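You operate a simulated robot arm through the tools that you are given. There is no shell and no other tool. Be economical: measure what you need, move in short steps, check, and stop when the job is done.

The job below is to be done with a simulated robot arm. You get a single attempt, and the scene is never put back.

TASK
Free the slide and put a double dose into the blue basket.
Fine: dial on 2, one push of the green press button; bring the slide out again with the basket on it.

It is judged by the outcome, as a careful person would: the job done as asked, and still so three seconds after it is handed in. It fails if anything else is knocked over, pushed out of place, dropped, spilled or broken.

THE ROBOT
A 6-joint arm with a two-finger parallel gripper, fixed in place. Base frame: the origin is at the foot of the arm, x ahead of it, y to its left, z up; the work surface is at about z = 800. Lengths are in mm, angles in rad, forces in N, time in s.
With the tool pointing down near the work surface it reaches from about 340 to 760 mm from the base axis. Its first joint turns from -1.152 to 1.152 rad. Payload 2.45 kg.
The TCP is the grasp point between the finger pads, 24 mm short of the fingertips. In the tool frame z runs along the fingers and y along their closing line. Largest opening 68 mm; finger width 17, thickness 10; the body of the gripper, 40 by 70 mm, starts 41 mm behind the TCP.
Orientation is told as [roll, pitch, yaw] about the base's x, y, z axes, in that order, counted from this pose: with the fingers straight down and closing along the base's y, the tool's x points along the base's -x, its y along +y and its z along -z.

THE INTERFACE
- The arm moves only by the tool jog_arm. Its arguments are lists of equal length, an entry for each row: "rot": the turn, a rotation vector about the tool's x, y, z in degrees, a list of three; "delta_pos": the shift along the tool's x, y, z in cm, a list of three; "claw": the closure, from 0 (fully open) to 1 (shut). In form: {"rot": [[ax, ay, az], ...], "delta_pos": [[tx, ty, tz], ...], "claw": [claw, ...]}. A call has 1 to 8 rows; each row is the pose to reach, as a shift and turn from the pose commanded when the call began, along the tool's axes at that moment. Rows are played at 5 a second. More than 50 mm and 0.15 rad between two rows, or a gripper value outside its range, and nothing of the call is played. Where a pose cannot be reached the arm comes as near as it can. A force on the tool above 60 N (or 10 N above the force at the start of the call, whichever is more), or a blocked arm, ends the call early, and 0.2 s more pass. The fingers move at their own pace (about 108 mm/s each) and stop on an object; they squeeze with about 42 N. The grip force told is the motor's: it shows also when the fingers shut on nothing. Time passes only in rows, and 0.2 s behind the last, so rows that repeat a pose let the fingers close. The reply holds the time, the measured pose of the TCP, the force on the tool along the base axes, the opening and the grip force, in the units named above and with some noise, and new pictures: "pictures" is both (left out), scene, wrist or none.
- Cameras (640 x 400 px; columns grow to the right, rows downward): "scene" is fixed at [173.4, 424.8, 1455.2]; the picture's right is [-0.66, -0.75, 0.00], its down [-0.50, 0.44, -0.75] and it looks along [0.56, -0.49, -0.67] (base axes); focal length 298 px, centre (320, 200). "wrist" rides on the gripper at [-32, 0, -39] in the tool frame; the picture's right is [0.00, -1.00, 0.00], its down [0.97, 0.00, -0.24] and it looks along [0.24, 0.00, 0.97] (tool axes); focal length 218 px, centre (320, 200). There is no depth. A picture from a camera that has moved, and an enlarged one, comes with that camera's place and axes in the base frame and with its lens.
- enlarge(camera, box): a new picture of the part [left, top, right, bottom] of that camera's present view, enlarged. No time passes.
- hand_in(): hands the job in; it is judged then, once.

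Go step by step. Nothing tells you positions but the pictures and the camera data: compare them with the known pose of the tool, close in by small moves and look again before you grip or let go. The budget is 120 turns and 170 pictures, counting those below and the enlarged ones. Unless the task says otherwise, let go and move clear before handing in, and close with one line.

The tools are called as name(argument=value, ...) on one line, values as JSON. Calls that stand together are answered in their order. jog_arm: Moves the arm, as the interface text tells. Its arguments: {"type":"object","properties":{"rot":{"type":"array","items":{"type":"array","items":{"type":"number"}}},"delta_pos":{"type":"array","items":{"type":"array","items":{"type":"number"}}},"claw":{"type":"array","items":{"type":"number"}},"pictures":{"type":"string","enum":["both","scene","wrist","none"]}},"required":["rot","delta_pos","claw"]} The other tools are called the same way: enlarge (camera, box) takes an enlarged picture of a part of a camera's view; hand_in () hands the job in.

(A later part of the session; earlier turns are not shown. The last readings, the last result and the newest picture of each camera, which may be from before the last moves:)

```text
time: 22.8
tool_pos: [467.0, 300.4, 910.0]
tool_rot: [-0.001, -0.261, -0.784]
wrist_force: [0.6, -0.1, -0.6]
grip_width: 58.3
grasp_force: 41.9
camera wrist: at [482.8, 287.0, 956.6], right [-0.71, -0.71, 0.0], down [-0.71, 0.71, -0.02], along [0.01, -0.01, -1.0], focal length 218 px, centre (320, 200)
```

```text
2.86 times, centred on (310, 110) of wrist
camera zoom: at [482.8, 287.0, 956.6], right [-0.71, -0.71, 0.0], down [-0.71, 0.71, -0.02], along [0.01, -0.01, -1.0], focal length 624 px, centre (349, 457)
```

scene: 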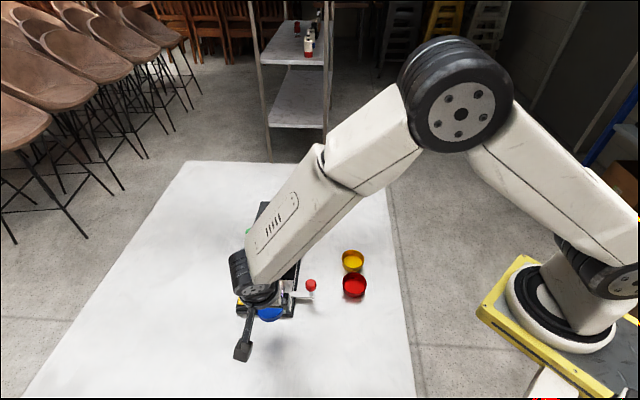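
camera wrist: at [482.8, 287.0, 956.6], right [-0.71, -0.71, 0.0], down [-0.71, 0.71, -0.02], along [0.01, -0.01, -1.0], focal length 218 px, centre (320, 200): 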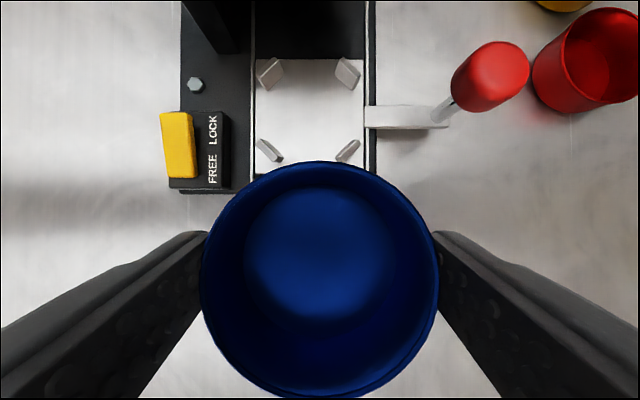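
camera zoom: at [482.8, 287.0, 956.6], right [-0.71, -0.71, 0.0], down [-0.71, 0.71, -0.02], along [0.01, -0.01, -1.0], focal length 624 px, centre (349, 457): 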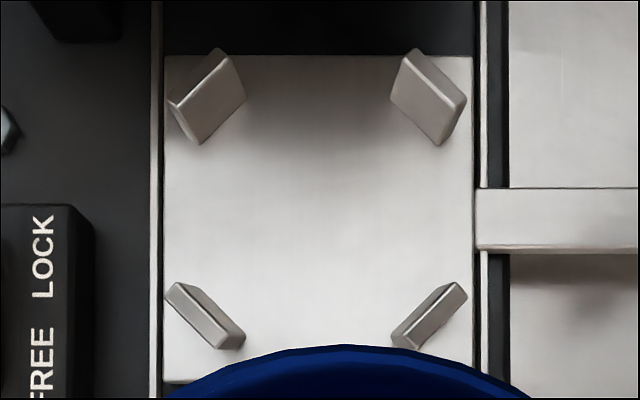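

I see the plate and its four posts clearly; the basket needs +76 mm inward and 7 mm sideways. Moving in, staying ~25 mm above the plate.

jog_arm(rot=[[0, 0, 0], [0, 0, 0], [0, 0, 0], [0, 0, 0], [0, 0, 0]], delta_pos=[[-2, 0.73, 0.5], [-4, 0.73, 1.1], [-6, 0.73, 1.6], [-7.34, 0.73, 1.97], [-6.43, 0.73, 5.35]], claw=[0.25, 0.25, 0.25, 0.25, 0.25])

enlarge(camera="scene", box=[220, 220, 330, 330])

```text
time: 24.0
tool_pos: [529.1, 252.9, 875.2]
tool_rot: [0.0, -0.262, -0.785]
wrist_force: [-1.3, -0.2, -0.1]
grip_width: 58.1
grasp_force: 42.0
camera wrist: at [543.2, 238.4, 921.7], right [-0.71, -0.71, 0.0], down [-0.71, 0.71, -0.02], along [0.01, -0.01, -1.0], focal length 218 px, centre (320, 200)
```

scene: 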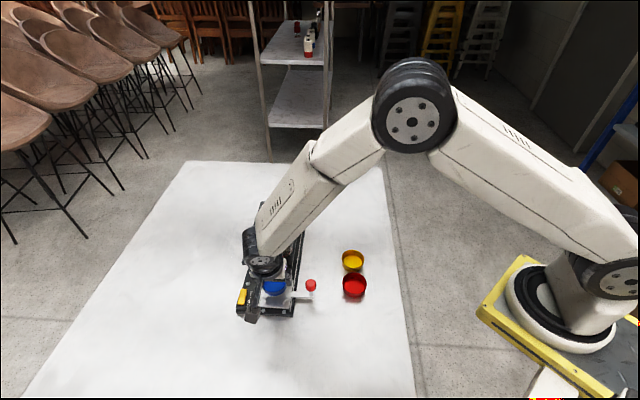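
wrist: 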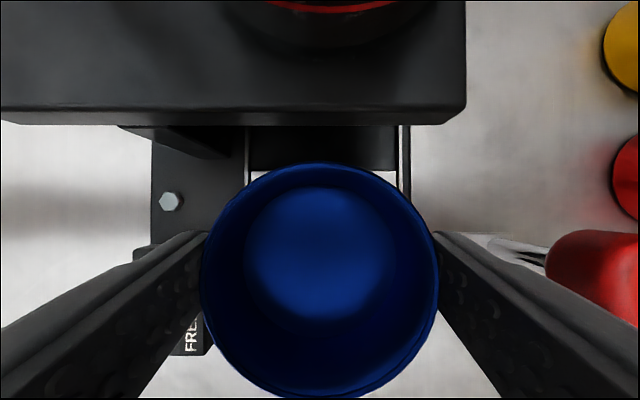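

```text
3.64 times, centred on (275, 275) of scene
camera zoom: at [173.4, 424.7, 1455.2], right [-0.66, -0.75, 0.0], down [-0.5, 0.44, -0.75], along [0.56, -0.49, -0.67], focal length 1085 px, centre (484, -73)
```

zoom: 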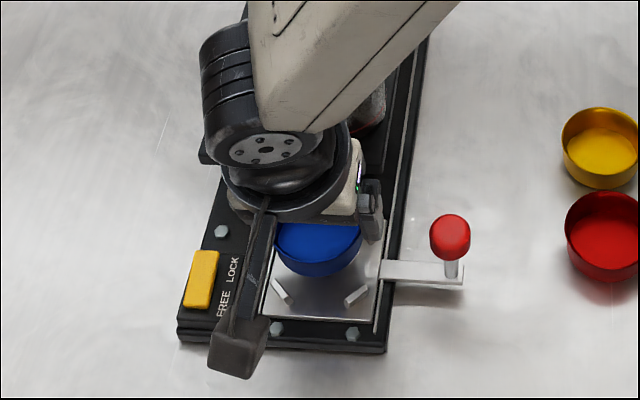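

enlarge(camera="wrist", box=[230, 120, 420, 200])

```text
3.37 times, centred on (325, 160) of wrist
camera zoom: at [543.2, 238.4, 921.7], right [-0.71, -0.71, 0.0], down [-0.71, 0.71, -0.02], along [0.01, -0.01, -1.0], focal length 735 px, centre (303, 335)
```

zoom: 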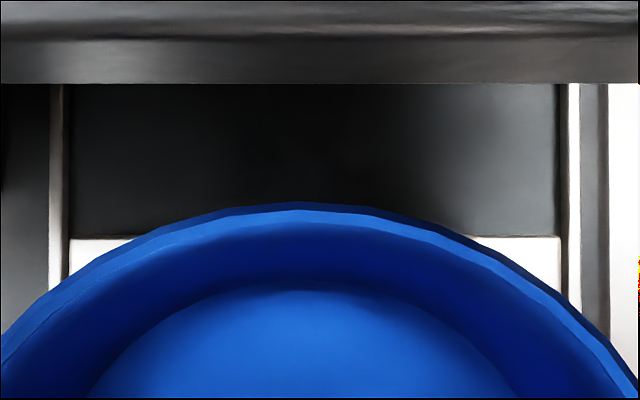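

Plate centre is about 2 mm to +b and 2 mm outward of the basket; correct and lower partway.

jog_arm(rot=[[0, 0, 0], [0, 0, 0]], delta_pos=[[0.19, -0.18, -0.05], [0.56, -0.18, 1.3]], claw=[0.25, 0.25])

enlarge(camera="scene", box=[245, 260, 315, 325])

enlarge(camera="wrist", box=[230, 120, 420, 200])

```text
time: 24.6
tool_pos: [525.0, 254.4, 862.3]
tool_rot: [0.002, -0.262, -0.786]
wrist_force: [0.5, -0.2, -0.6]
grip_width: 58.2
grasp_force: 42.4
camera wrist: at [540.2, 238.7, 908.2], right [-0.71, -0.71, 0.0], down [-0.71, 0.71, -0.02], along [0.01, -0.01, -1.0], focal length 218 px, centre (320, 200)
```

scene: 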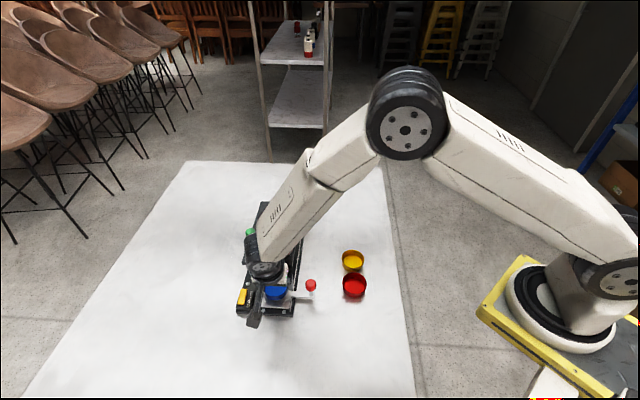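
wrist: 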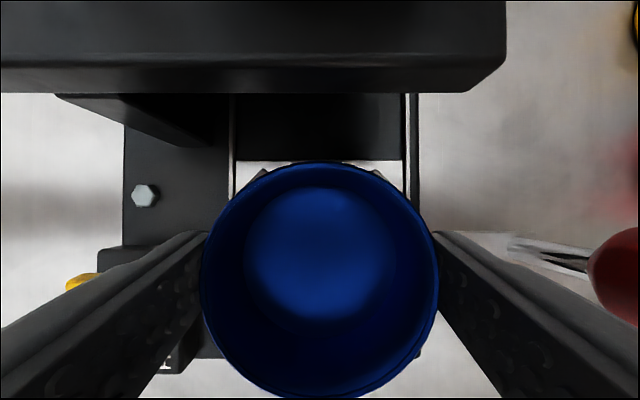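

```text
6.15 times, centred on (280, 292) of scene
camera zoom: at [173.4, 424.8, 1455.2], right [-0.66, -0.75, 0.0], down [-0.5, 0.44, -0.75], along [0.56, -0.49, -0.67], focal length 1836 px, centre (566, -369)
```

zoom: 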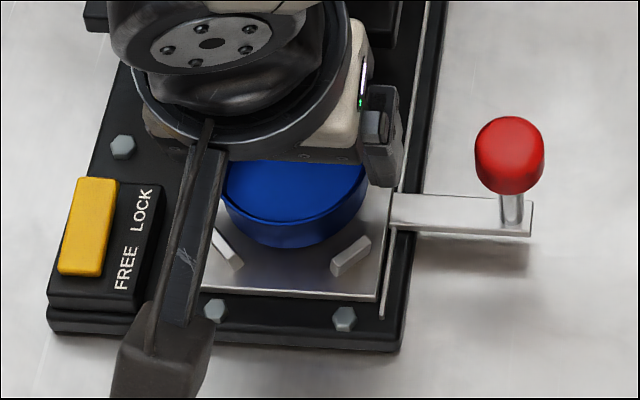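

```text
3.37 times, centred on (325, 160) of wrist
camera zoom: at [540.2, 238.7, 908.2], right [-0.71, -0.71, 0.0], down [-0.71, 0.71, -0.02], along [0.01, -0.01, -1.0], focal length 735 px, centre (303, 335)
```

zoom: 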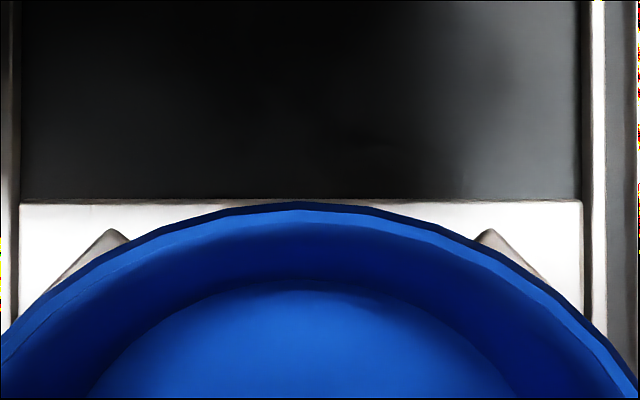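

Well centred now. Lowering almost to the plate.

jog_arm(rot=[[0, 0, 0], [0, 0, 0], [0, 0, 0]], delta_pos=[[0.18, 0, 0.68], [0.31, 0, 1.16], [0.36, 0, 1.35]], claw=[0.25, 0.25, 0.25])

enlarge(camera="scene", box=[245, 260, 315, 325])

enlarge(camera="wrist", box=[200, 120, 440, 400])

```text
time: 25.4
tool_pos: [525.5, 253.0, 849.0]
tool_rot: [0.002, -0.264, -0.783]
wrist_force: [-6.1, -4.0, 21.6]
grip_width: 58.2
grasp_force: 42.1
camera wrist: at [540.8, 238.5, 896.0], right [-0.71, -0.71, 0.0], down [-0.71, 0.71, -0.02], along [0.02, -0.01, -1.0], focal length 218 px, centre (320, 200)
```

scene: 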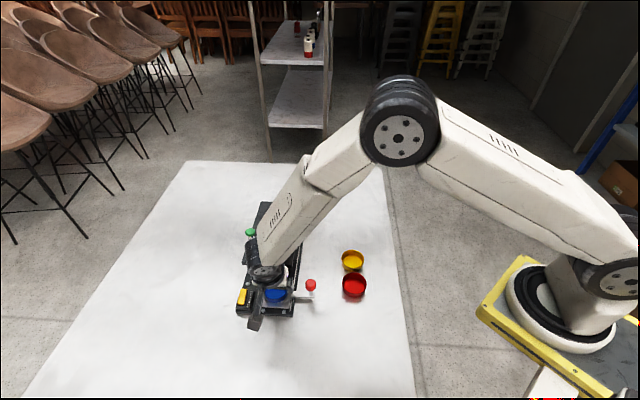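
wrist: 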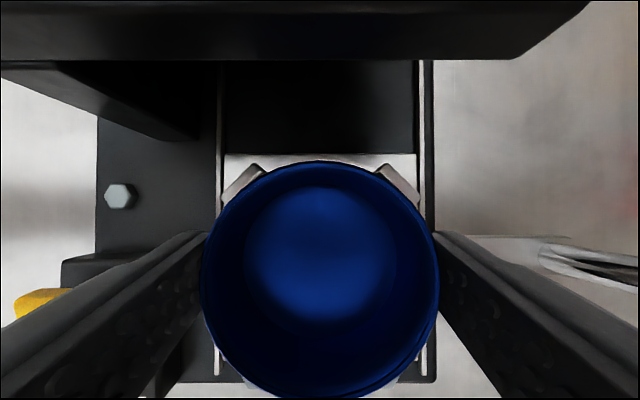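

```text
6.15 times, centred on (280, 292) of scene
camera zoom: at [172.8, 424.5, 1455.4], right [-0.66, -0.75, 0.0], down [-0.5, 0.44, -0.75], along [0.56, -0.49, -0.67], focal length 1836 px, centre (566, -369)
```

zoom: 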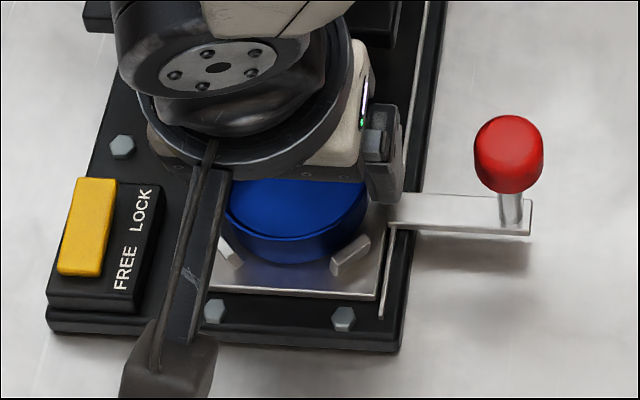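

```text
1.43 times, centred on (320, 260) of wrist
camera zoom: at [540.8, 238.5, 896.0], right [-0.71, -0.71, 0.0], down [-0.71, 0.71, -0.02], along [0.02, -0.01, -1.0], focal length 312 px, centre (320, 114)
```

zoom: 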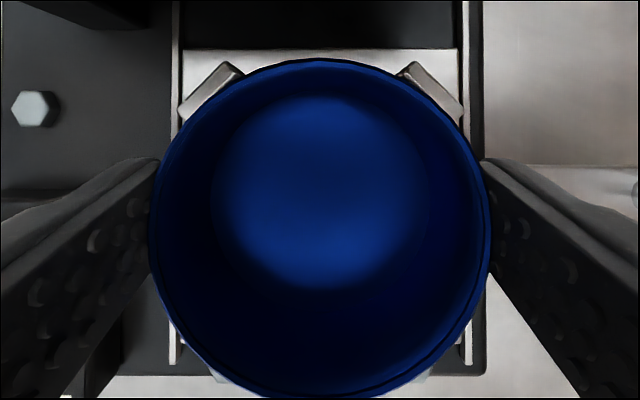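

Contact with the plate felt, posts stand around the basket. Release and withdraw up and outward.

jog_arm(rot=[[0, 0, 0], [0, 0, 0], [0, 0, 0], [0, 0, 0], [0, 0, 0], [0, 0, 0]], delta_pos=[[0, 0, 0], [0, 0, 0], [-0.5, 0, -1.9], [-1, 0, -3.9], [1, 0, -7], [4, 0, -9]], claw=[0.1, 0, 0, 0, 0, 0])

enlarge(camera="wrist", box=[200, 60, 440, 260])

```text
time: 26.8
tool_pos: [481.3, 295.3, 924.4]
tool_rot: [0.0, -0.263, -0.785]
wrist_force: [-0.1, 0.9, -0.1]
grip_width: 68.1
grasp_force: 0.1
camera wrist: at [497.0, 282.0, 970.7], right [-0.71, -0.71, 0.0], down [-0.71, 0.71, -0.02], along [0.01, -0.01, -1.0], focal length 218 px, centre (320, 200)
```

scene: 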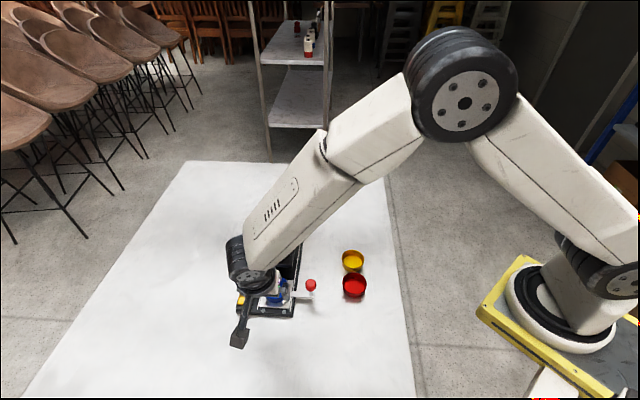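
wrist: 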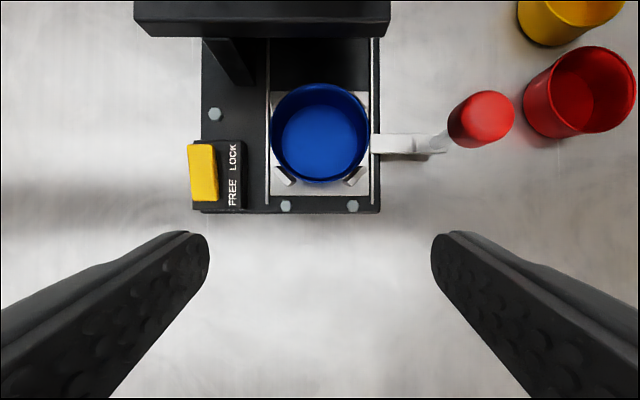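

```text
2.00 times, centred on (320, 160) of wrist
camera zoom: at [497.0, 282.0, 970.7], right [-0.71, -0.71, 0.0], down [-0.71, 0.71, -0.02], along [0.01, -0.01, -1.0], focal length 436 px, centre (320, 280)
```

zoom: 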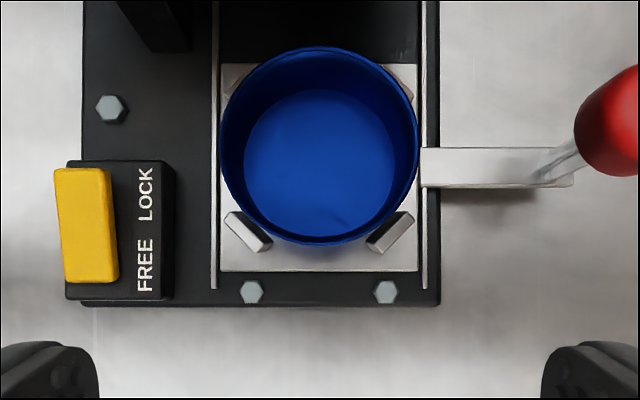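

The basket is seated between the four posts. To push the slide I'll hold the red knob with fingers closing along the slide direction, so I first untilt and turn to yaw +45° at height.

jog_arm(rot=[[0, 7.5, 0], [0, 15, 0]], delta_pos=[[-0.8, 0, -2.9], [-1.55, 0, -5.8]], claw=[0, 0], pictures="none")

jog_arm(rot=[[0, 0, -8.2], [0, 0, -16.4], [0, 0, -24.6], [0, 0, -32.8], [0, 0, -41], [0, 0, -49.2], [0, 0, -57.4], [0, 0, -65.6]], delta_pos=[[0, 0, 0], [0, 0, 0], [0, 0, 0], [0, 0, 0], [0, 0, 0], [0, 0, 0], [0, 0, 0], [0, 0, 0]], claw=[0, 0, 0, 0, 0, 0, 0, 0], pictures="none")

jog_arm(rot=[[0, 0, -8.2], [0, 0, -16.4], [0, 0, -24.4]], delta_pos=[[0, 0, 0], [0, 0, 0], [0, 0, 0]], claw=[0, 0, 0], pictures="wrist")

```text
time: 27.4
tool_pos: [481.3, 296.0, 984.5]
tool_rot: [0.0, 0.002, -0.785]
wrist_force: [0.3, 0.5, -0.7]
grip_width: 68.2
grasp_force: 0.1
```

```text
time: 29.2
tool_pos: [481.3, 295.7, 985.2]
tool_rot: [0.001, -0.001, 0.364]
wrist_force: [0.7, -0.8, 0.1]
grip_width: 68.0
grasp_force: 0.0
```

```text
time: 30.0
tool_pos: [481.2, 296.5, 983.7]
tool_rot: [0.001, 0.001, 0.789]
wrist_force: [-0.9, 1.6, 0.2]
grip_width: 67.8
grasp_force: 0.1
camera wrist: at [504.6, 319.4, 1023.8], right [0.71, -0.7, 0.0], down [-0.68, -0.69, 0.24], along [-0.17, -0.17, -0.97], focal length 218 px, centre (320, 200)
```

wrist: 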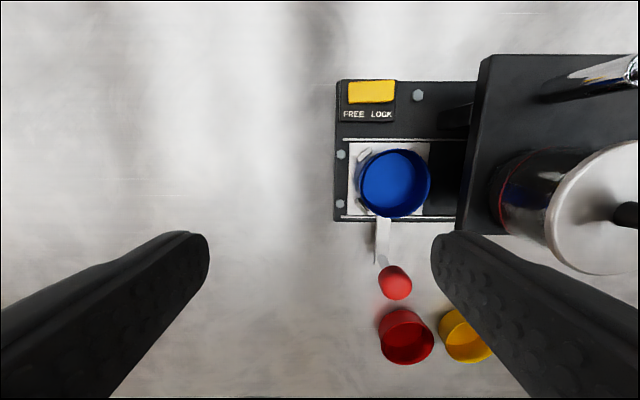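

jog_arm(rot=[[0, -7.5, 0], [0, -15, 0], [0, -15, 0], [0, -15, 0]], delta_pos=[[4, -2, 0], [8.25, -4, 0], [8.25, -6.5, 2.5], [8.25, -6.5, 6.4]], claw=[0.1, 0.2, 0.2, 0.2])

enlarge(camera="scene", box=[250, 230, 360, 330])

```text
time: 31.0
tool_pos: [467.7, 191.9, 920.4]
tool_rot: [0.0, -0.263, 0.785]
wrist_force: [-0.1, 0.4, 0.6]
grip_width: 54.2
grasp_force: 0.0
camera wrist: at [482.7, 207.7, 966.6], right [0.71, -0.71, 0.0], down [-0.71, -0.71, -0.02], along [0.01, 0.01, -1.0], focal length 218 px, centre (320, 200)
```

scene: 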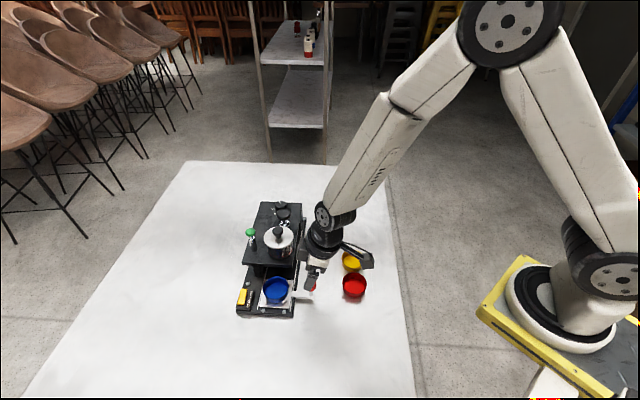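
wrist: 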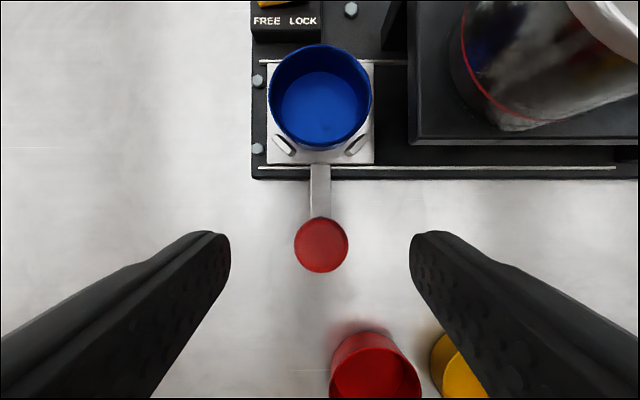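

```text
4.00 times, centred on (305, 280) of scene
camera zoom: at [173.4, 424.7, 1455.2], right [-0.66, -0.75, 0.0], down [-0.5, 0.44, -0.75], along [0.56, -0.49, -0.67], focal length 1193 px, centre (380, -120)
```

zoom: 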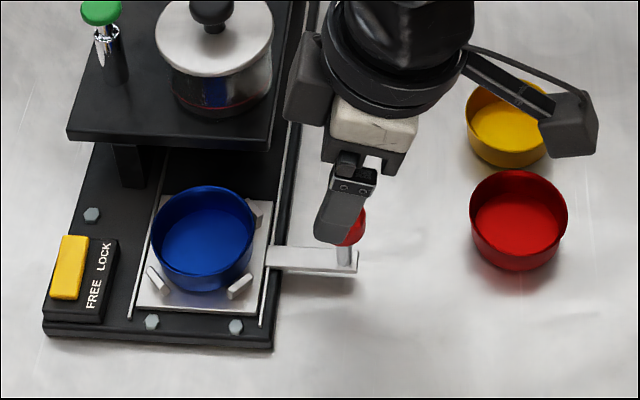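

The red knob is centred between the fingers. Descend and close on it.

jog_arm(rot=[[0, 0, 0], [0, 0, 0], [0, 0, 0], [0, 0, 0], [0, 0, 0], [0, 0, 0]], delta_pos=[[0.5, 0, 1.9], [1, 0, 3.8], [1.4, 0, 5.22], [1.4, 0, 5.22], [1.4, 0, 5.22], [1.4, 0, 5.22]], claw=[0.2, 0.2, 0.2, 0.5, 0.75, 0.75])

enlarge(camera="scene", box=[250, 230, 360, 330])

```text
time: 32.4
tool_pos: [468.3, 190.7, 865.0]
tool_rot: [-0.001, -0.261, 0.788]
wrist_force: [-0.6, 2.5, -3.4]
grip_width: 25.5
grasp_force: 40.9
camera wrist: at [483.4, 206.5, 912.1], right [0.71, -0.71, 0.0], down [-0.71, -0.71, -0.02], along [0.01, 0.01, -1.0], focal length 218 px, centre (320, 200)
```

scene: 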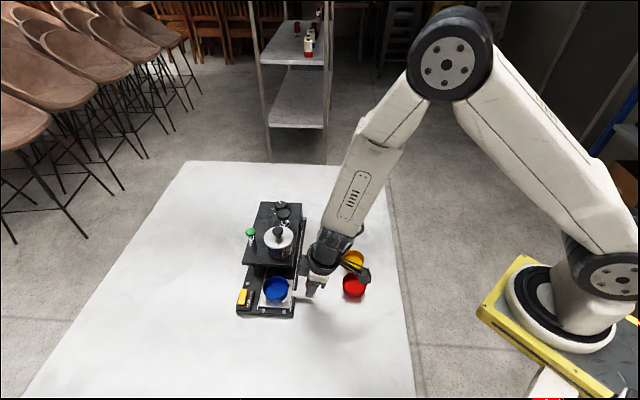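
wrist: 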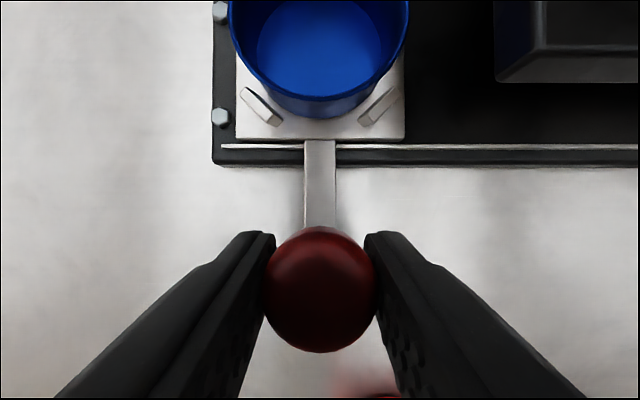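

```text
4.00 times, centred on (305, 280) of scene
camera zoom: at [173.4, 424.8, 1455.2], right [-0.66, -0.75, 0.0], down [-0.5, 0.44, -0.75], along [0.56, -0.49, -0.67], focal length 1193 px, centre (380, -120)
```

zoom: 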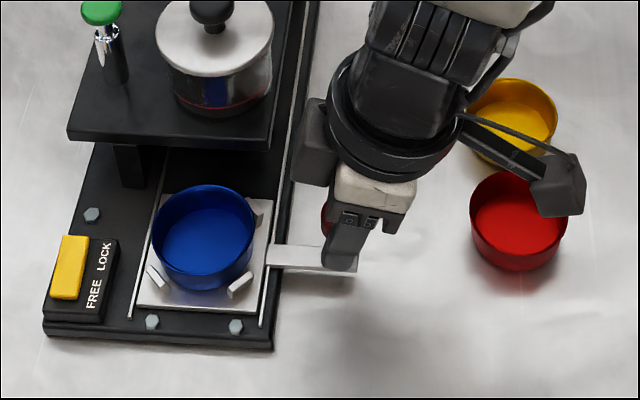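

Holding the knob (25.5 mm). Push the slide in along +a, watching force.

jog_arm(rot=[[0, 0, 0], [0, 0, 0], [0, 0, 0], [0, 0, 0], [0, 0, 0], [0, 0, 0], [0, 0, 0]], delta_pos=[[0, -0.5, 0], [0, -1.5, 0], [0, -2.5, 0], [0, -3.5, 0], [0, -4.5, 0], [0, -5.5, 0], [0, -6.5, 0]], claw=[0.75, 0.75, 0.75, 0.75, 0.75, 0.75, 0.75])

enlarge(camera="scene", box=[230, 200, 360, 320])

```text
time: 34.0
tool_pos: [513.6, 144.5, 865.3]
tool_rot: [0.001, -0.26, 0.786]
wrist_force: [-13.5, -15.2, 4.6]
grip_width: 25.3
grasp_force: 40.9
camera wrist: at [529.7, 160.5, 912.0], right [0.71, -0.71, 0.0], down [-0.71, -0.71, -0.02], along [0.01, 0.01, -1.0], focal length 218 px, centre (320, 200)
```

scene: 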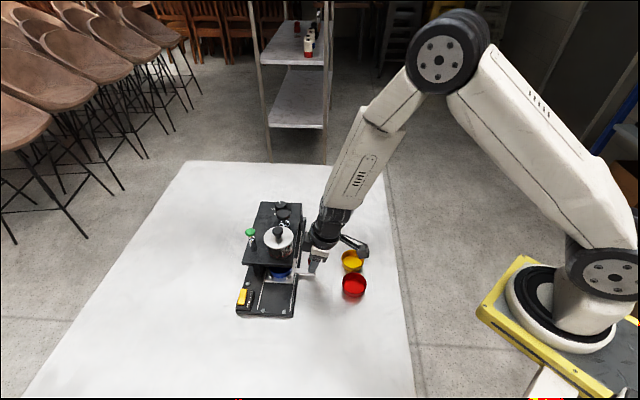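
wrist: 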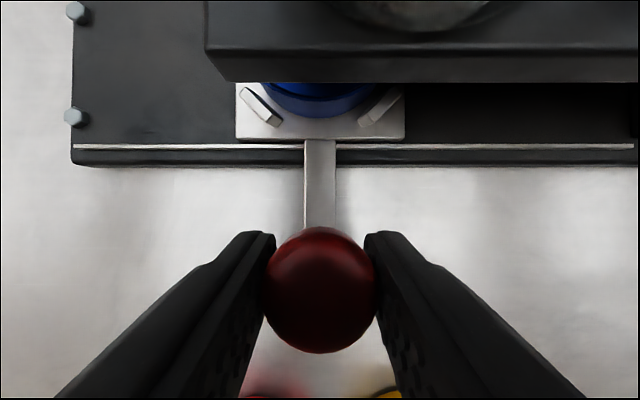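

```text
3.33 times, centred on (295, 260) of scene
camera zoom: at [173.0, 424.4, 1455.4], right [-0.66, -0.75, 0.0], down [-0.5, 0.44, -0.75], along [0.56, -0.49, -0.67], focal length 994 px, centre (403, 0)
```

zoom: 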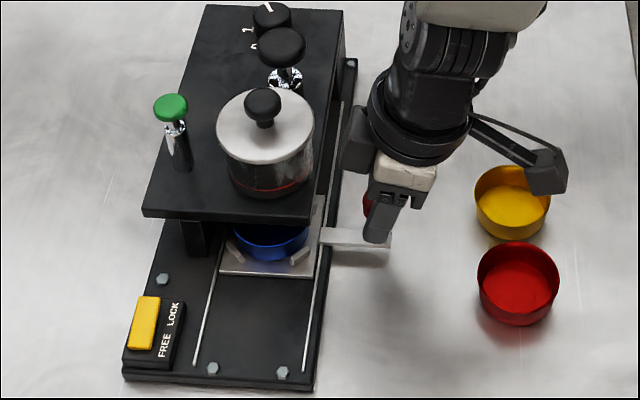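

The slide moves with the basket. Continue inward in small steps until it meets its stop.

jog_arm(rot=[[0, 0, 0], [0, 0, 0], [0, 0, 0], [0, 0, 0], [0, 0, 0], [0, 0, 0]], delta_pos=[[0, -0.7, 0], [0, -1.4, 0], [0, -2.1, 0], [0, -2.8, 0], [0, -3.5, 0], [0, -4.2, 0]], claw=[0.75, 0.75, 0.75, 0.75, 0.75, 0.75])

enlarge(camera="scene", box=[230, 200, 360, 320])

```text
time: 35.4
tool_pos: [543.6, 115.4, 865.5]
tool_rot: [0.001, -0.263, 0.785]
wrist_force: [-10.2, -8.0, -3.4]
grip_width: 25.6
grasp_force: 41.1
camera wrist: at [559.5, 131.0, 912.0], right [0.71, -0.71, 0.0], down [-0.71, -0.71, -0.02], along [0.01, 0.01, -1.0], focal length 218 px, centre (320, 200)
```

scene: 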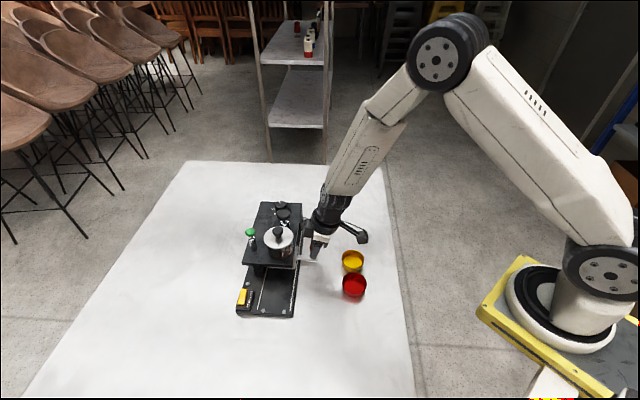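
wrist: 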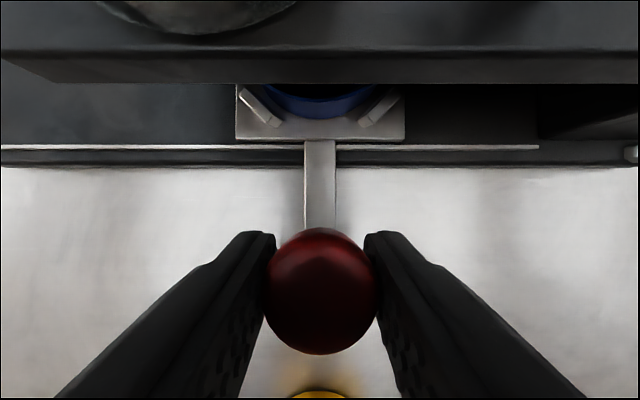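

```text
3.33 times, centred on (295, 260) of scene
camera zoom: at [173.2, 424.5, 1455.3], right [-0.66, -0.75, 0.0], down [-0.5, 0.44, -0.75], along [0.56, -0.49, -0.67], focal length 994 px, centre (403, 0)
```

zoom: 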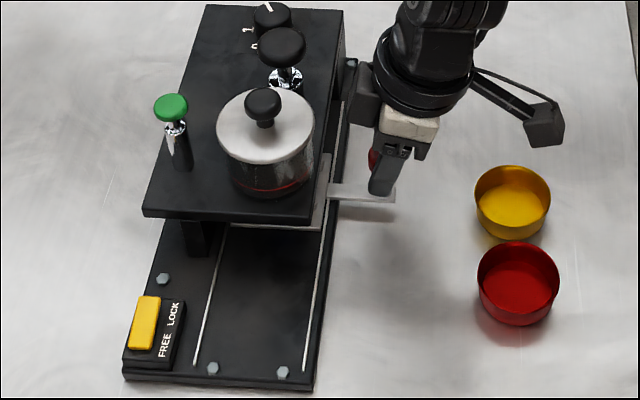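

No stop yet after 107 mm. I continue inward in small steps to find where the travel ends.

jog_arm(rot=[[0, 0, 0], [0, 0, 0], [0, 0, 0], [0, 0, 0], [0, 0, 0], [0, 0, 0], [0, 0, 0]], delta_pos=[[0, -0.7, 0], [0, -1.4, 0], [0, -2.1, 0], [0, -2.8, 0], [0, -3.5, 0], [0, -4.2, 0], [0, -4.9, 0]], claw=[0.75, 0.75, 0.75, 0.75, 0.75, 0.75, 0.75])

enlarge(camera="scene", box=[230, 200, 360, 320])

```text
time: 37.0
tool_pos: [580.3, 78.4, 865.3]
tool_rot: [0.001, -0.263, 0.785]
wrist_force: [-6.3, -8.0, -12.4]
grip_width: 25.5
grasp_force: 40.8
camera wrist: at [594.7, 95.9, 912.1], right [0.71, -0.71, 0.0], down [-0.71, -0.71, -0.02], along [0.01, 0.01, -1.0], focal length 218 px, centre (320, 200)
```

scene: 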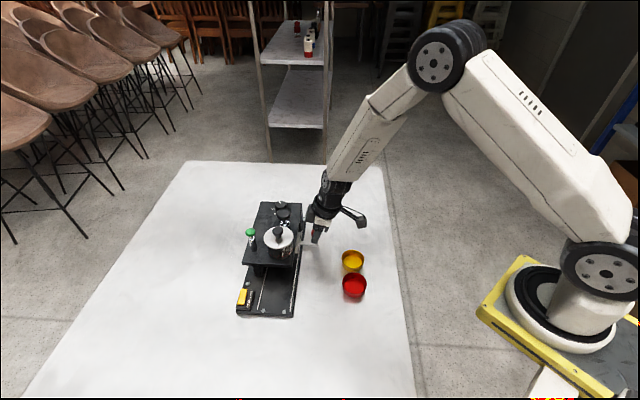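
wrist: 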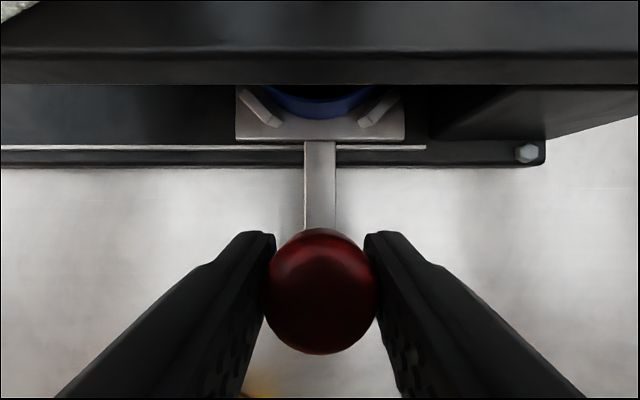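

```text
3.33 times, centred on (295, 260) of scene
camera zoom: at [173.5, 424.6, 1455.3], right [-0.66, -0.75, 0.0], down [-0.5, 0.44, -0.75], along [0.56, -0.49, -0.67], focal length 994 px, centre (403, 0)
```

zoom: 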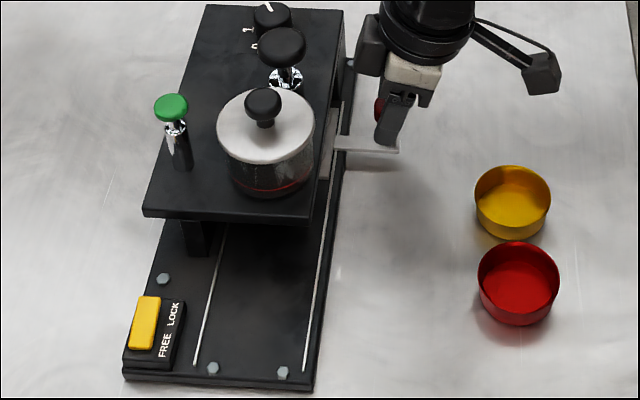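

jog_arm(rot=[[0, 0, 0], [0, 0, 0], [0, 0, 0], [0, 0, 0], [0, 0, 0]], delta_pos=[[0, -0.3, 0], [0, -0.6, 0], [0, -0.9, 0], [0, -1.2, 0], [0, -1.5, 0]], claw=[0.75, 0.75, 0.75, 0.75, 0.75], pictures="wrist")

```text
time: 38.1
tool_pos: [581.1, 78.7, 867.0]
tool_rot: [0.025, -0.252, 0.791]
wrist_force: [-7.5, 5.0, 9.2]
grip_width: 25.4
grasp_force: 40.8
stopped in row 5: the force on the tool passed its limit (the readings are from after the stop); the commanded pose is now the measured one
camera wrist: at [597.6, 94.1, 911.7], right [0.72, -0.7, -0.02], down [-0.7, -0.72, -0.01], along [-0.01, 0.02, -1.0], focal length 218 px, centre (320, 200)
```

wrist: 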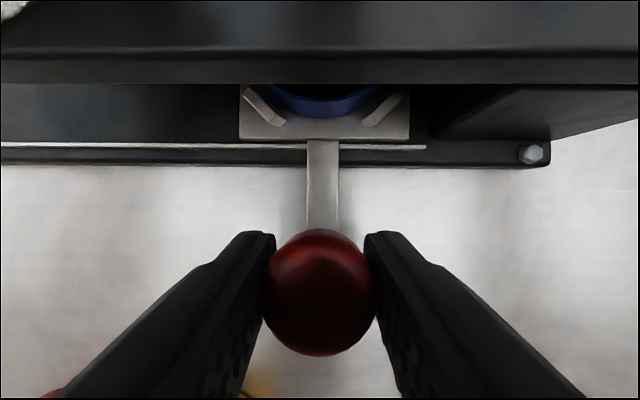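

The slide's end stop is at about a=356, which lies under the black mushroom, while the hopper jar sits over a≈279. I must find where the outlet really is before dispensing; first I feel for a detent under the hopper while drawing the slide back in fine steps.

jog_arm(rot=[[0, 0, 0], [0, 0, 0], [0, 0, 0], [0, 0, 0], [0, 0, 0], [0, 0, 0]], delta_pos=[[0, 1, 0], [0, 2, 0], [0, 3, 0], [0, 4, 0], [0, 5, 0], [0, 5.5, 0]], claw=[0.75, 0.75, 0.75, 0.75, 0.75, 0.75], pictures="none")

jog_arm(rot=[[0, 0, 0]], delta_pos=[[0, 0.4, 0]], claw=[0.75], pictures="none")

jog_arm(rot=[[0, 0, 0]], delta_pos=[[0, 0.4, 0]], claw=[0.75], pictures="none")

jog_arm(rot=[[0, 0, 0]], delta_pos=[[0, 0.4, 0]], claw=[0.75], pictures="none")

jog_arm(rot=[[0, 0, 0]], delta_pos=[[0, 0.4, 0]], claw=[0.75], pictures="none")

jog_arm(rot=[[0, 0, 0]], delta_pos=[[0, 0.4, 0]], claw=[0.75], pictures="none")

jog_arm(rot=[[0, 0, 0]], delta_pos=[[0, 0.4, 0]], claw=[0.75], pictures="wrist")

```text
time: 39.5
tool_pos: [543.5, 117.3, 866.2]
tool_rot: [0.023, -0.252, 0.791]
wrist_force: [10.2, 9.6, -22.2]
grip_width: 25.5
grasp_force: 40.9
```

```text
time: 39.9
tool_pos: [540.1, 119.4, 864.3]
tool_rot: [0.021, -0.25, 0.793]
wrist_force: [9.9, 9.5, -20.2]
grip_width: 25.4
grasp_force: 41.1
```

```text
time: 40.3
tool_pos: [536.8, 122.8, 866.0]
tool_rot: [0.023, -0.252, 0.791]
wrist_force: [9.0, 8.6, -19.4]
grip_width: 25.5
grasp_force: 40.8
```

```text
time: 40.7
tool_pos: [532.6, 125.4, 866.4]
tool_rot: [0.021, -0.251, 0.793]
wrist_force: [7.9, 5.8, -16.3]
grip_width: 25.5
grasp_force: 41.0
```

```text
time: 41.1
tool_pos: [531.7, 127.4, 866.6]
tool_rot: [0.024, -0.251, 0.792]
wrist_force: [7.3, 6.2, -15.3]
grip_width: 25.2
grasp_force: 41.1
```

```text
time: 41.5
tool_pos: [528.4, 130.7, 866.5]
tool_rot: [0.024, -0.252, 0.793]
wrist_force: [7.6, 8.8, -19.1]
grip_width: 25.5
grasp_force: 40.9
```

```text
time: 41.9
tool_pos: [526.1, 133.7, 865.6]
tool_rot: [0.022, -0.252, 0.79]
wrist_force: [7.7, 4.8, -17.5]
grip_width: 25.5
grasp_force: 40.8
camera wrist: at [542.1, 148.6, 912.6], right [0.71, -0.7, -0.02], down [-0.7, -0.71, -0.01], along [-0.01, 0.02, -1.0], focal length 218 px, centre (320, 200)
```

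wrist: 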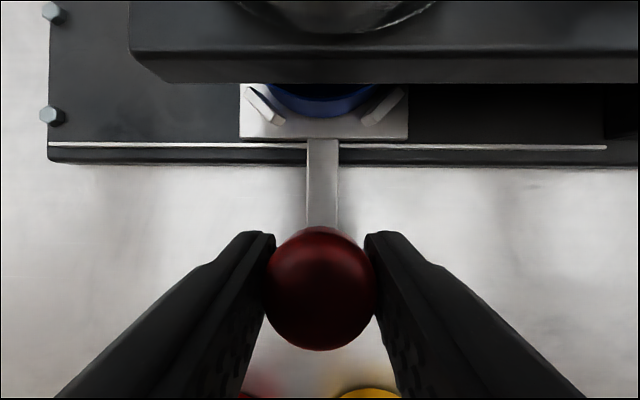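

No detent anywhere, so I need to look beneath the roof. I return the slide to its end stop, release the knob, and prepare a low view from the front.

jog_arm(rot=[[0, 0, 0], [0, 0, 0], [0, 0, 0], [0, 0, 0], [0, 0, 0], [0, 0, 0], [0, 0, 0], [0, 0, 0]], delta_pos=[[0, -1, 0], [0, -2, 0], [0, -3, 0], [0, -4, 0], [0, -5, 0], [0, -6, 0], [0, -7, 0], [0, -7.8, 0]], claw=[0.75, 0.75, 0.75, 0.75, 0.75, 0.75, 0.75, 0.75], pictures="none")

jog_arm(rot=[[0, 0, 0], [0, 0, 0], [0, 0, 0], [0, 0, 0], [0, 7, 0], [0, 14.5, 0]], delta_pos=[[0, 0, 0], [0, 0, 0], [-0.7, 0, -2.7], [-1.6, 0, -6], [-2.8, 0, -10], [-3.6, 0, -13.5]], claw=[0.4, 0.2, 0.2, 0.2, 0.2, 0.2])

```text
time: 43.7
tool_pos: [581.7, 78.6, 864.9]
tool_rot: [0.023, -0.252, 0.791]
wrist_force: [-9.5, -2.9, 25.6]
grip_width: 25.7
grasp_force: 40.8
```

```text
time: 45.1
tool_pos: [585.0, 77.3, 1004.1]
tool_rot: [0.021, 0.003, 0.796]
wrist_force: [-0.1, -0.7, -0.3]
grip_width: 54.3
grasp_force: 0.2
camera wrist: at [608.5, 100.2, 1043.6], right [0.71, -0.7, -0.02], down [-0.67, -0.7, 0.24], along [-0.18, -0.16, -0.97], focal length 218 px, centre (320, 200)
```

scene: 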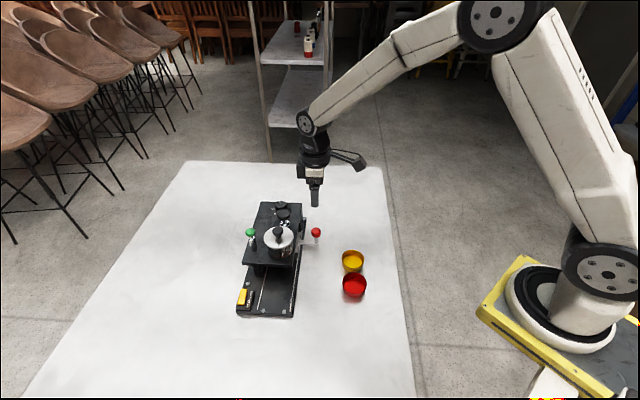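
wrist: 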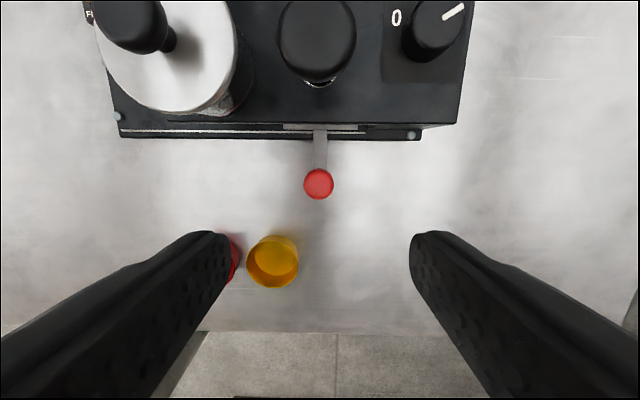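

enlarge(camera="scene", box=[235, 195, 325, 320])

enlarge(camera="wrist", box=[80, 0, 480, 210])

```text
3.20 times, centred on (280, 258) of scene
camera zoom: at [173.4, 424.7, 1455.2], right [-0.66, -0.75, 0.0], down [-0.5, 0.44, -0.75], along [0.56, -0.49, -0.67], focal length 955 px, centre (448, 16)
```

zoom: 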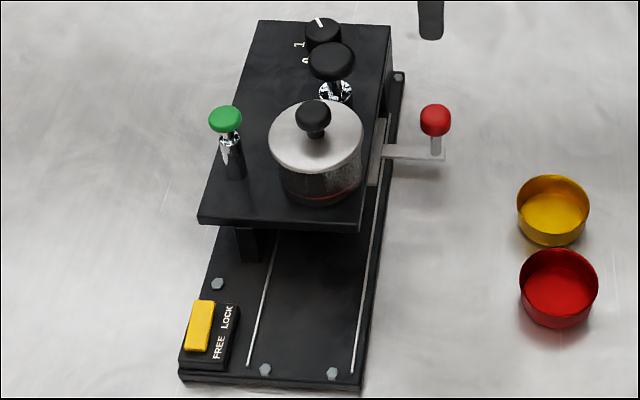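

```text
1.60 times, centred on (280, 105) of wrist
camera zoom: at [608.5, 100.2, 1043.6], right [0.71, -0.7, -0.02], down [-0.67, -0.7, 0.24], along [-0.18, -0.16, -0.97], focal length 349 px, centre (384, 352)
```

zoom: 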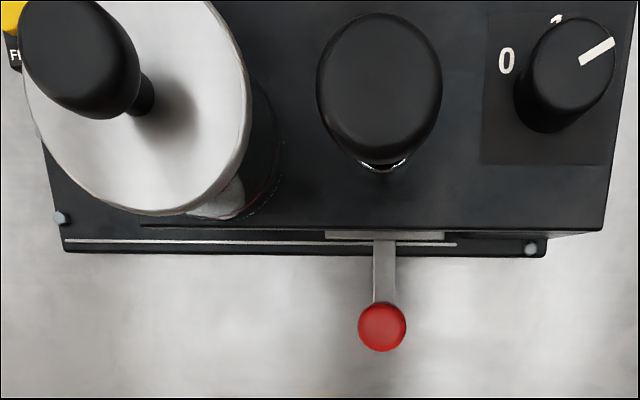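

Before dispensing I want to see the underside of the roof. I move to the front of the machine at height and turn the wrist so that the camera sits below the tool.

jog_arm(rot=[[0.85, 0.85, 0], [0.85, 0.85, 0], [0.85, 0.85, 0], [0.85, 0.85, 0], [0.85, 0.85, 0], [0.85, 0.85, 0], [0.85, 0.85, 0]], delta_pos=[[-1, 4, -1], [-2, 8, -1], [-3.5, 12, -1], [-5, 16.5, -1], [-6.5, 21, -1], [-8.2, 25, -1], [-8.2, 28.5, -1]], claw=[0.5, 1, 1, 1, 1, 1, 1], pictures="none")

jog_arm(rot=[[0, 0, -8.2], [0, 0, -16.4], [0, 0, -24.6], [0, 0, -32.8], [0, 0, -41], [0, 0, -49.2], [0, 0, -57.4], [0, 0, -65.6]], delta_pos=[[0, 0, 0], [0, 0, 0], [0, 0, 0], [0, 0, 0], [0, 0, 0], [0, 0, 0], [0, 0, 0], [0, 0, 0]], claw=[1, 1, 1, 1, 1, 1, 1, 1], pictures="none")

jog_arm(rot=[[0, 0, -8.2], [0, 0, -16.4], [0, 0, -24.4]], delta_pos=[[0, 0, 0], [0, 0, 0], [0, 0, 0]], claw=[1, 1, 1])

```text
time: 46.7
tool_pos: [436.7, 336.6, 1020.4]
tool_rot: [0.007, 0.014, 0.798]
wrist_force: [0.1, 0.4, 1.2]
grip_width: 0.0
grasp_force: 24.2
```

```text
time: 48.5
tool_pos: [436.7, 336.5, 1021.8]
tool_rot: [0.017, -0.001, 1.946]
wrist_force: [0.5, 1.1, 0.2]
grip_width: 0.1
grasp_force: 23.4
```

```text
time: 49.3
tool_pos: [437.4, 335.2, 1020.1]
tool_rot: [0.015, -0.007, 2.371]
wrist_force: [0.1, 0.1, -0.1]
grip_width: 0.1
grasp_force: 24.1
camera wrist: at [416.2, 358.3, 1060.5], right [0.7, 0.72, -0.02], down [0.7, -0.67, 0.23], along [0.16, -0.17, -0.97], focal length 218 px, centre (320, 200)
```

scene: 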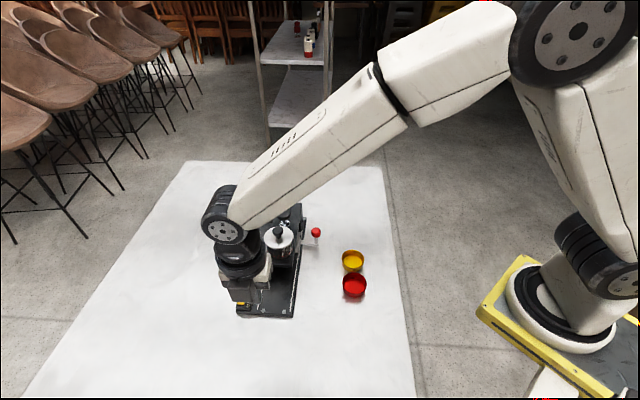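
wrist: 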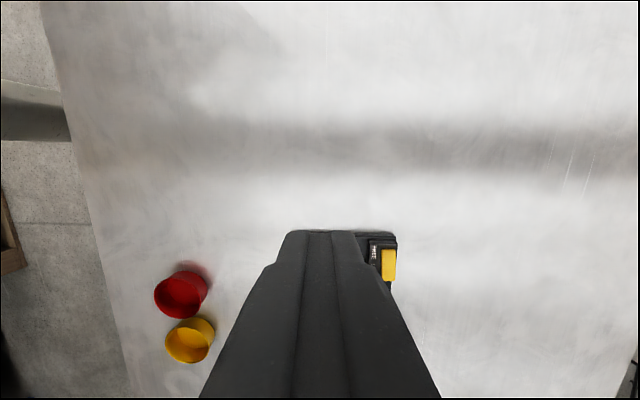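

Yaw 135° works. Now pitch the tool forward 52° at this height and look.

jog_arm(rot=[[0, 7.5, 0], [0, 15, 0], [0, 22.5, 0], [0, 30, 0], [0, 37.5, 0], [0, 45, 0], [0, 52.5, 0]], delta_pos=[[0, 0, 0], [0, 0, 1], [0, 0, 2], [0, 0, 3], [0, 0, 4], [0, 0, 5], [0, 0, 6]], claw=[0.5, 0, 0, 0, 0, 0, 0])

```text
time: 50.9
tool_pos: [436.5, 333.3, 960.6]
tool_rot: [0.023, 0.912, 2.388]
wrist_force: [0.2, 0.1, -0.1]
grip_width: 67.8
grasp_force: 0.0
camera wrist: at [401.2, 370.1, 960.6], right [0.7, 0.72, -0.01], down [0.3, -0.27, 0.91], along [0.65, -0.64, -0.4], focal length 218 px, centre (320, 200)
```

scene: 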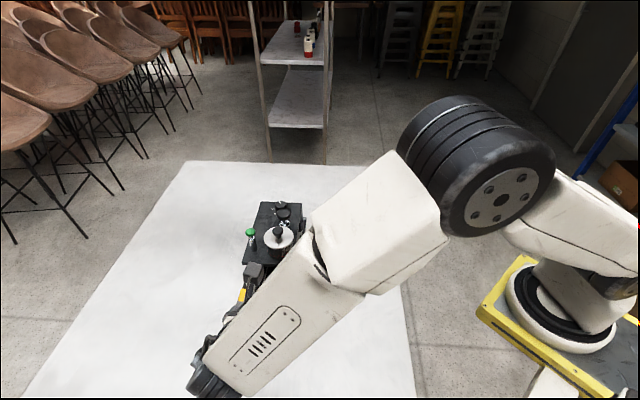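
wrist: 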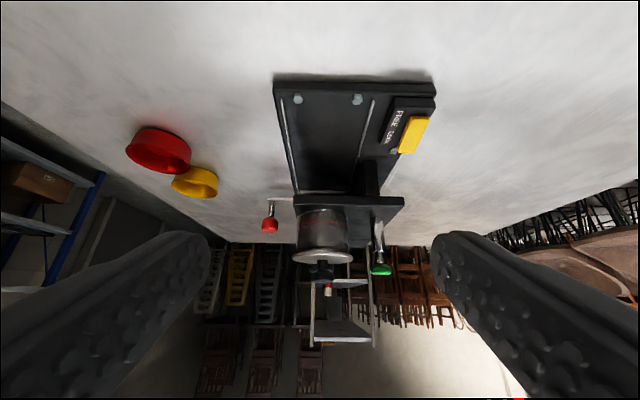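

The view works (upside-down). Lower 105 mm to see under the roof.

jog_arm(rot=[[0, 0, 0], [0, 0, 0], [0, 0, 0], [0, 0, 0]], delta_pos=[[-2.4, 0, 1.8], [-4.8, 0, 3.7], [-7, 0, 5.4], [-8.5, 0, 6.5]], claw=[0, 0, 0, 0], pictures="wrist")

enlarge(camera="wrist", box=[230, 170, 430, 320])

```text
time: 51.9
tool_pos: [434.9, 334.5, 852.6]
tool_rot: [0.022, 0.91, 2.388]
wrist_force: [-0.2, -0.1, -0.5]
grip_width: 68.0
grasp_force: 0.0
camera wrist: at [398.1, 370.0, 852.9], right [0.7, 0.72, -0.01], down [0.3, -0.27, 0.91], along [0.65, -0.64, -0.41], focal length 218 px, centre (320, 200)
```

wrist: 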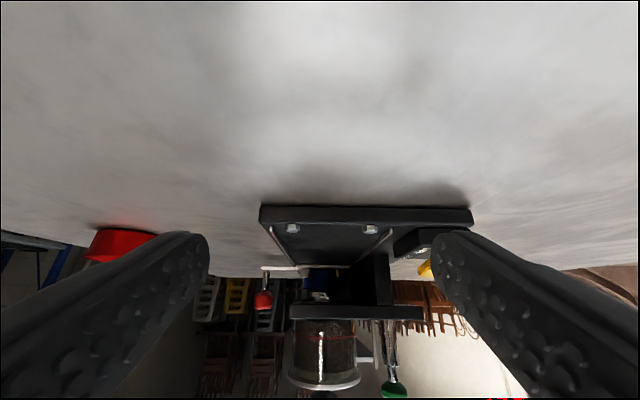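

```text
2.67 times, centred on (330, 245) of wrist
camera zoom: at [398.1, 370.0, 852.9], right [0.7, 0.72, -0.01], down [0.3, -0.27, 0.91], along [0.65, -0.64, -0.41], focal length 582 px, centre (293, 80)
```

zoom: 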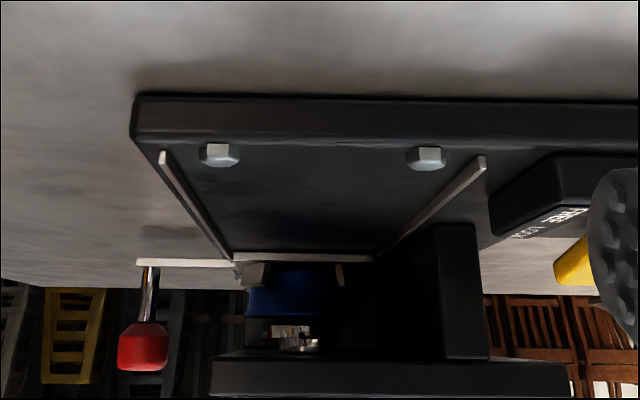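

enlarge(camera="wrist", box=[300, 255, 380, 305])

```text
8.00 times, centred on (340, 280) of wrist
camera zoom: at [398.1, 370.0, 852.9], right [0.7, 0.72, -0.01], down [0.3, -0.27, 0.91], along [0.65, -0.64, -0.41], focal length 1746 px, centre (160, -440)
```

zoom: 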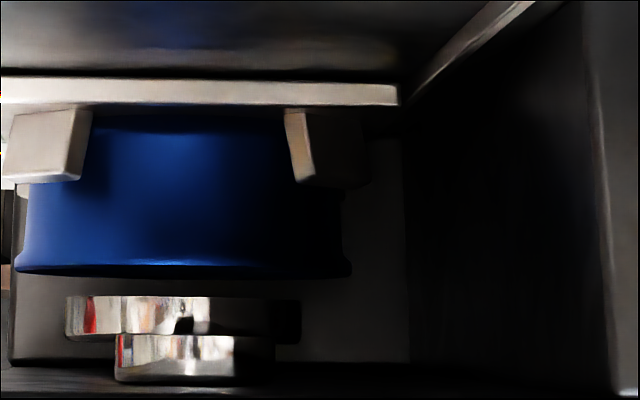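

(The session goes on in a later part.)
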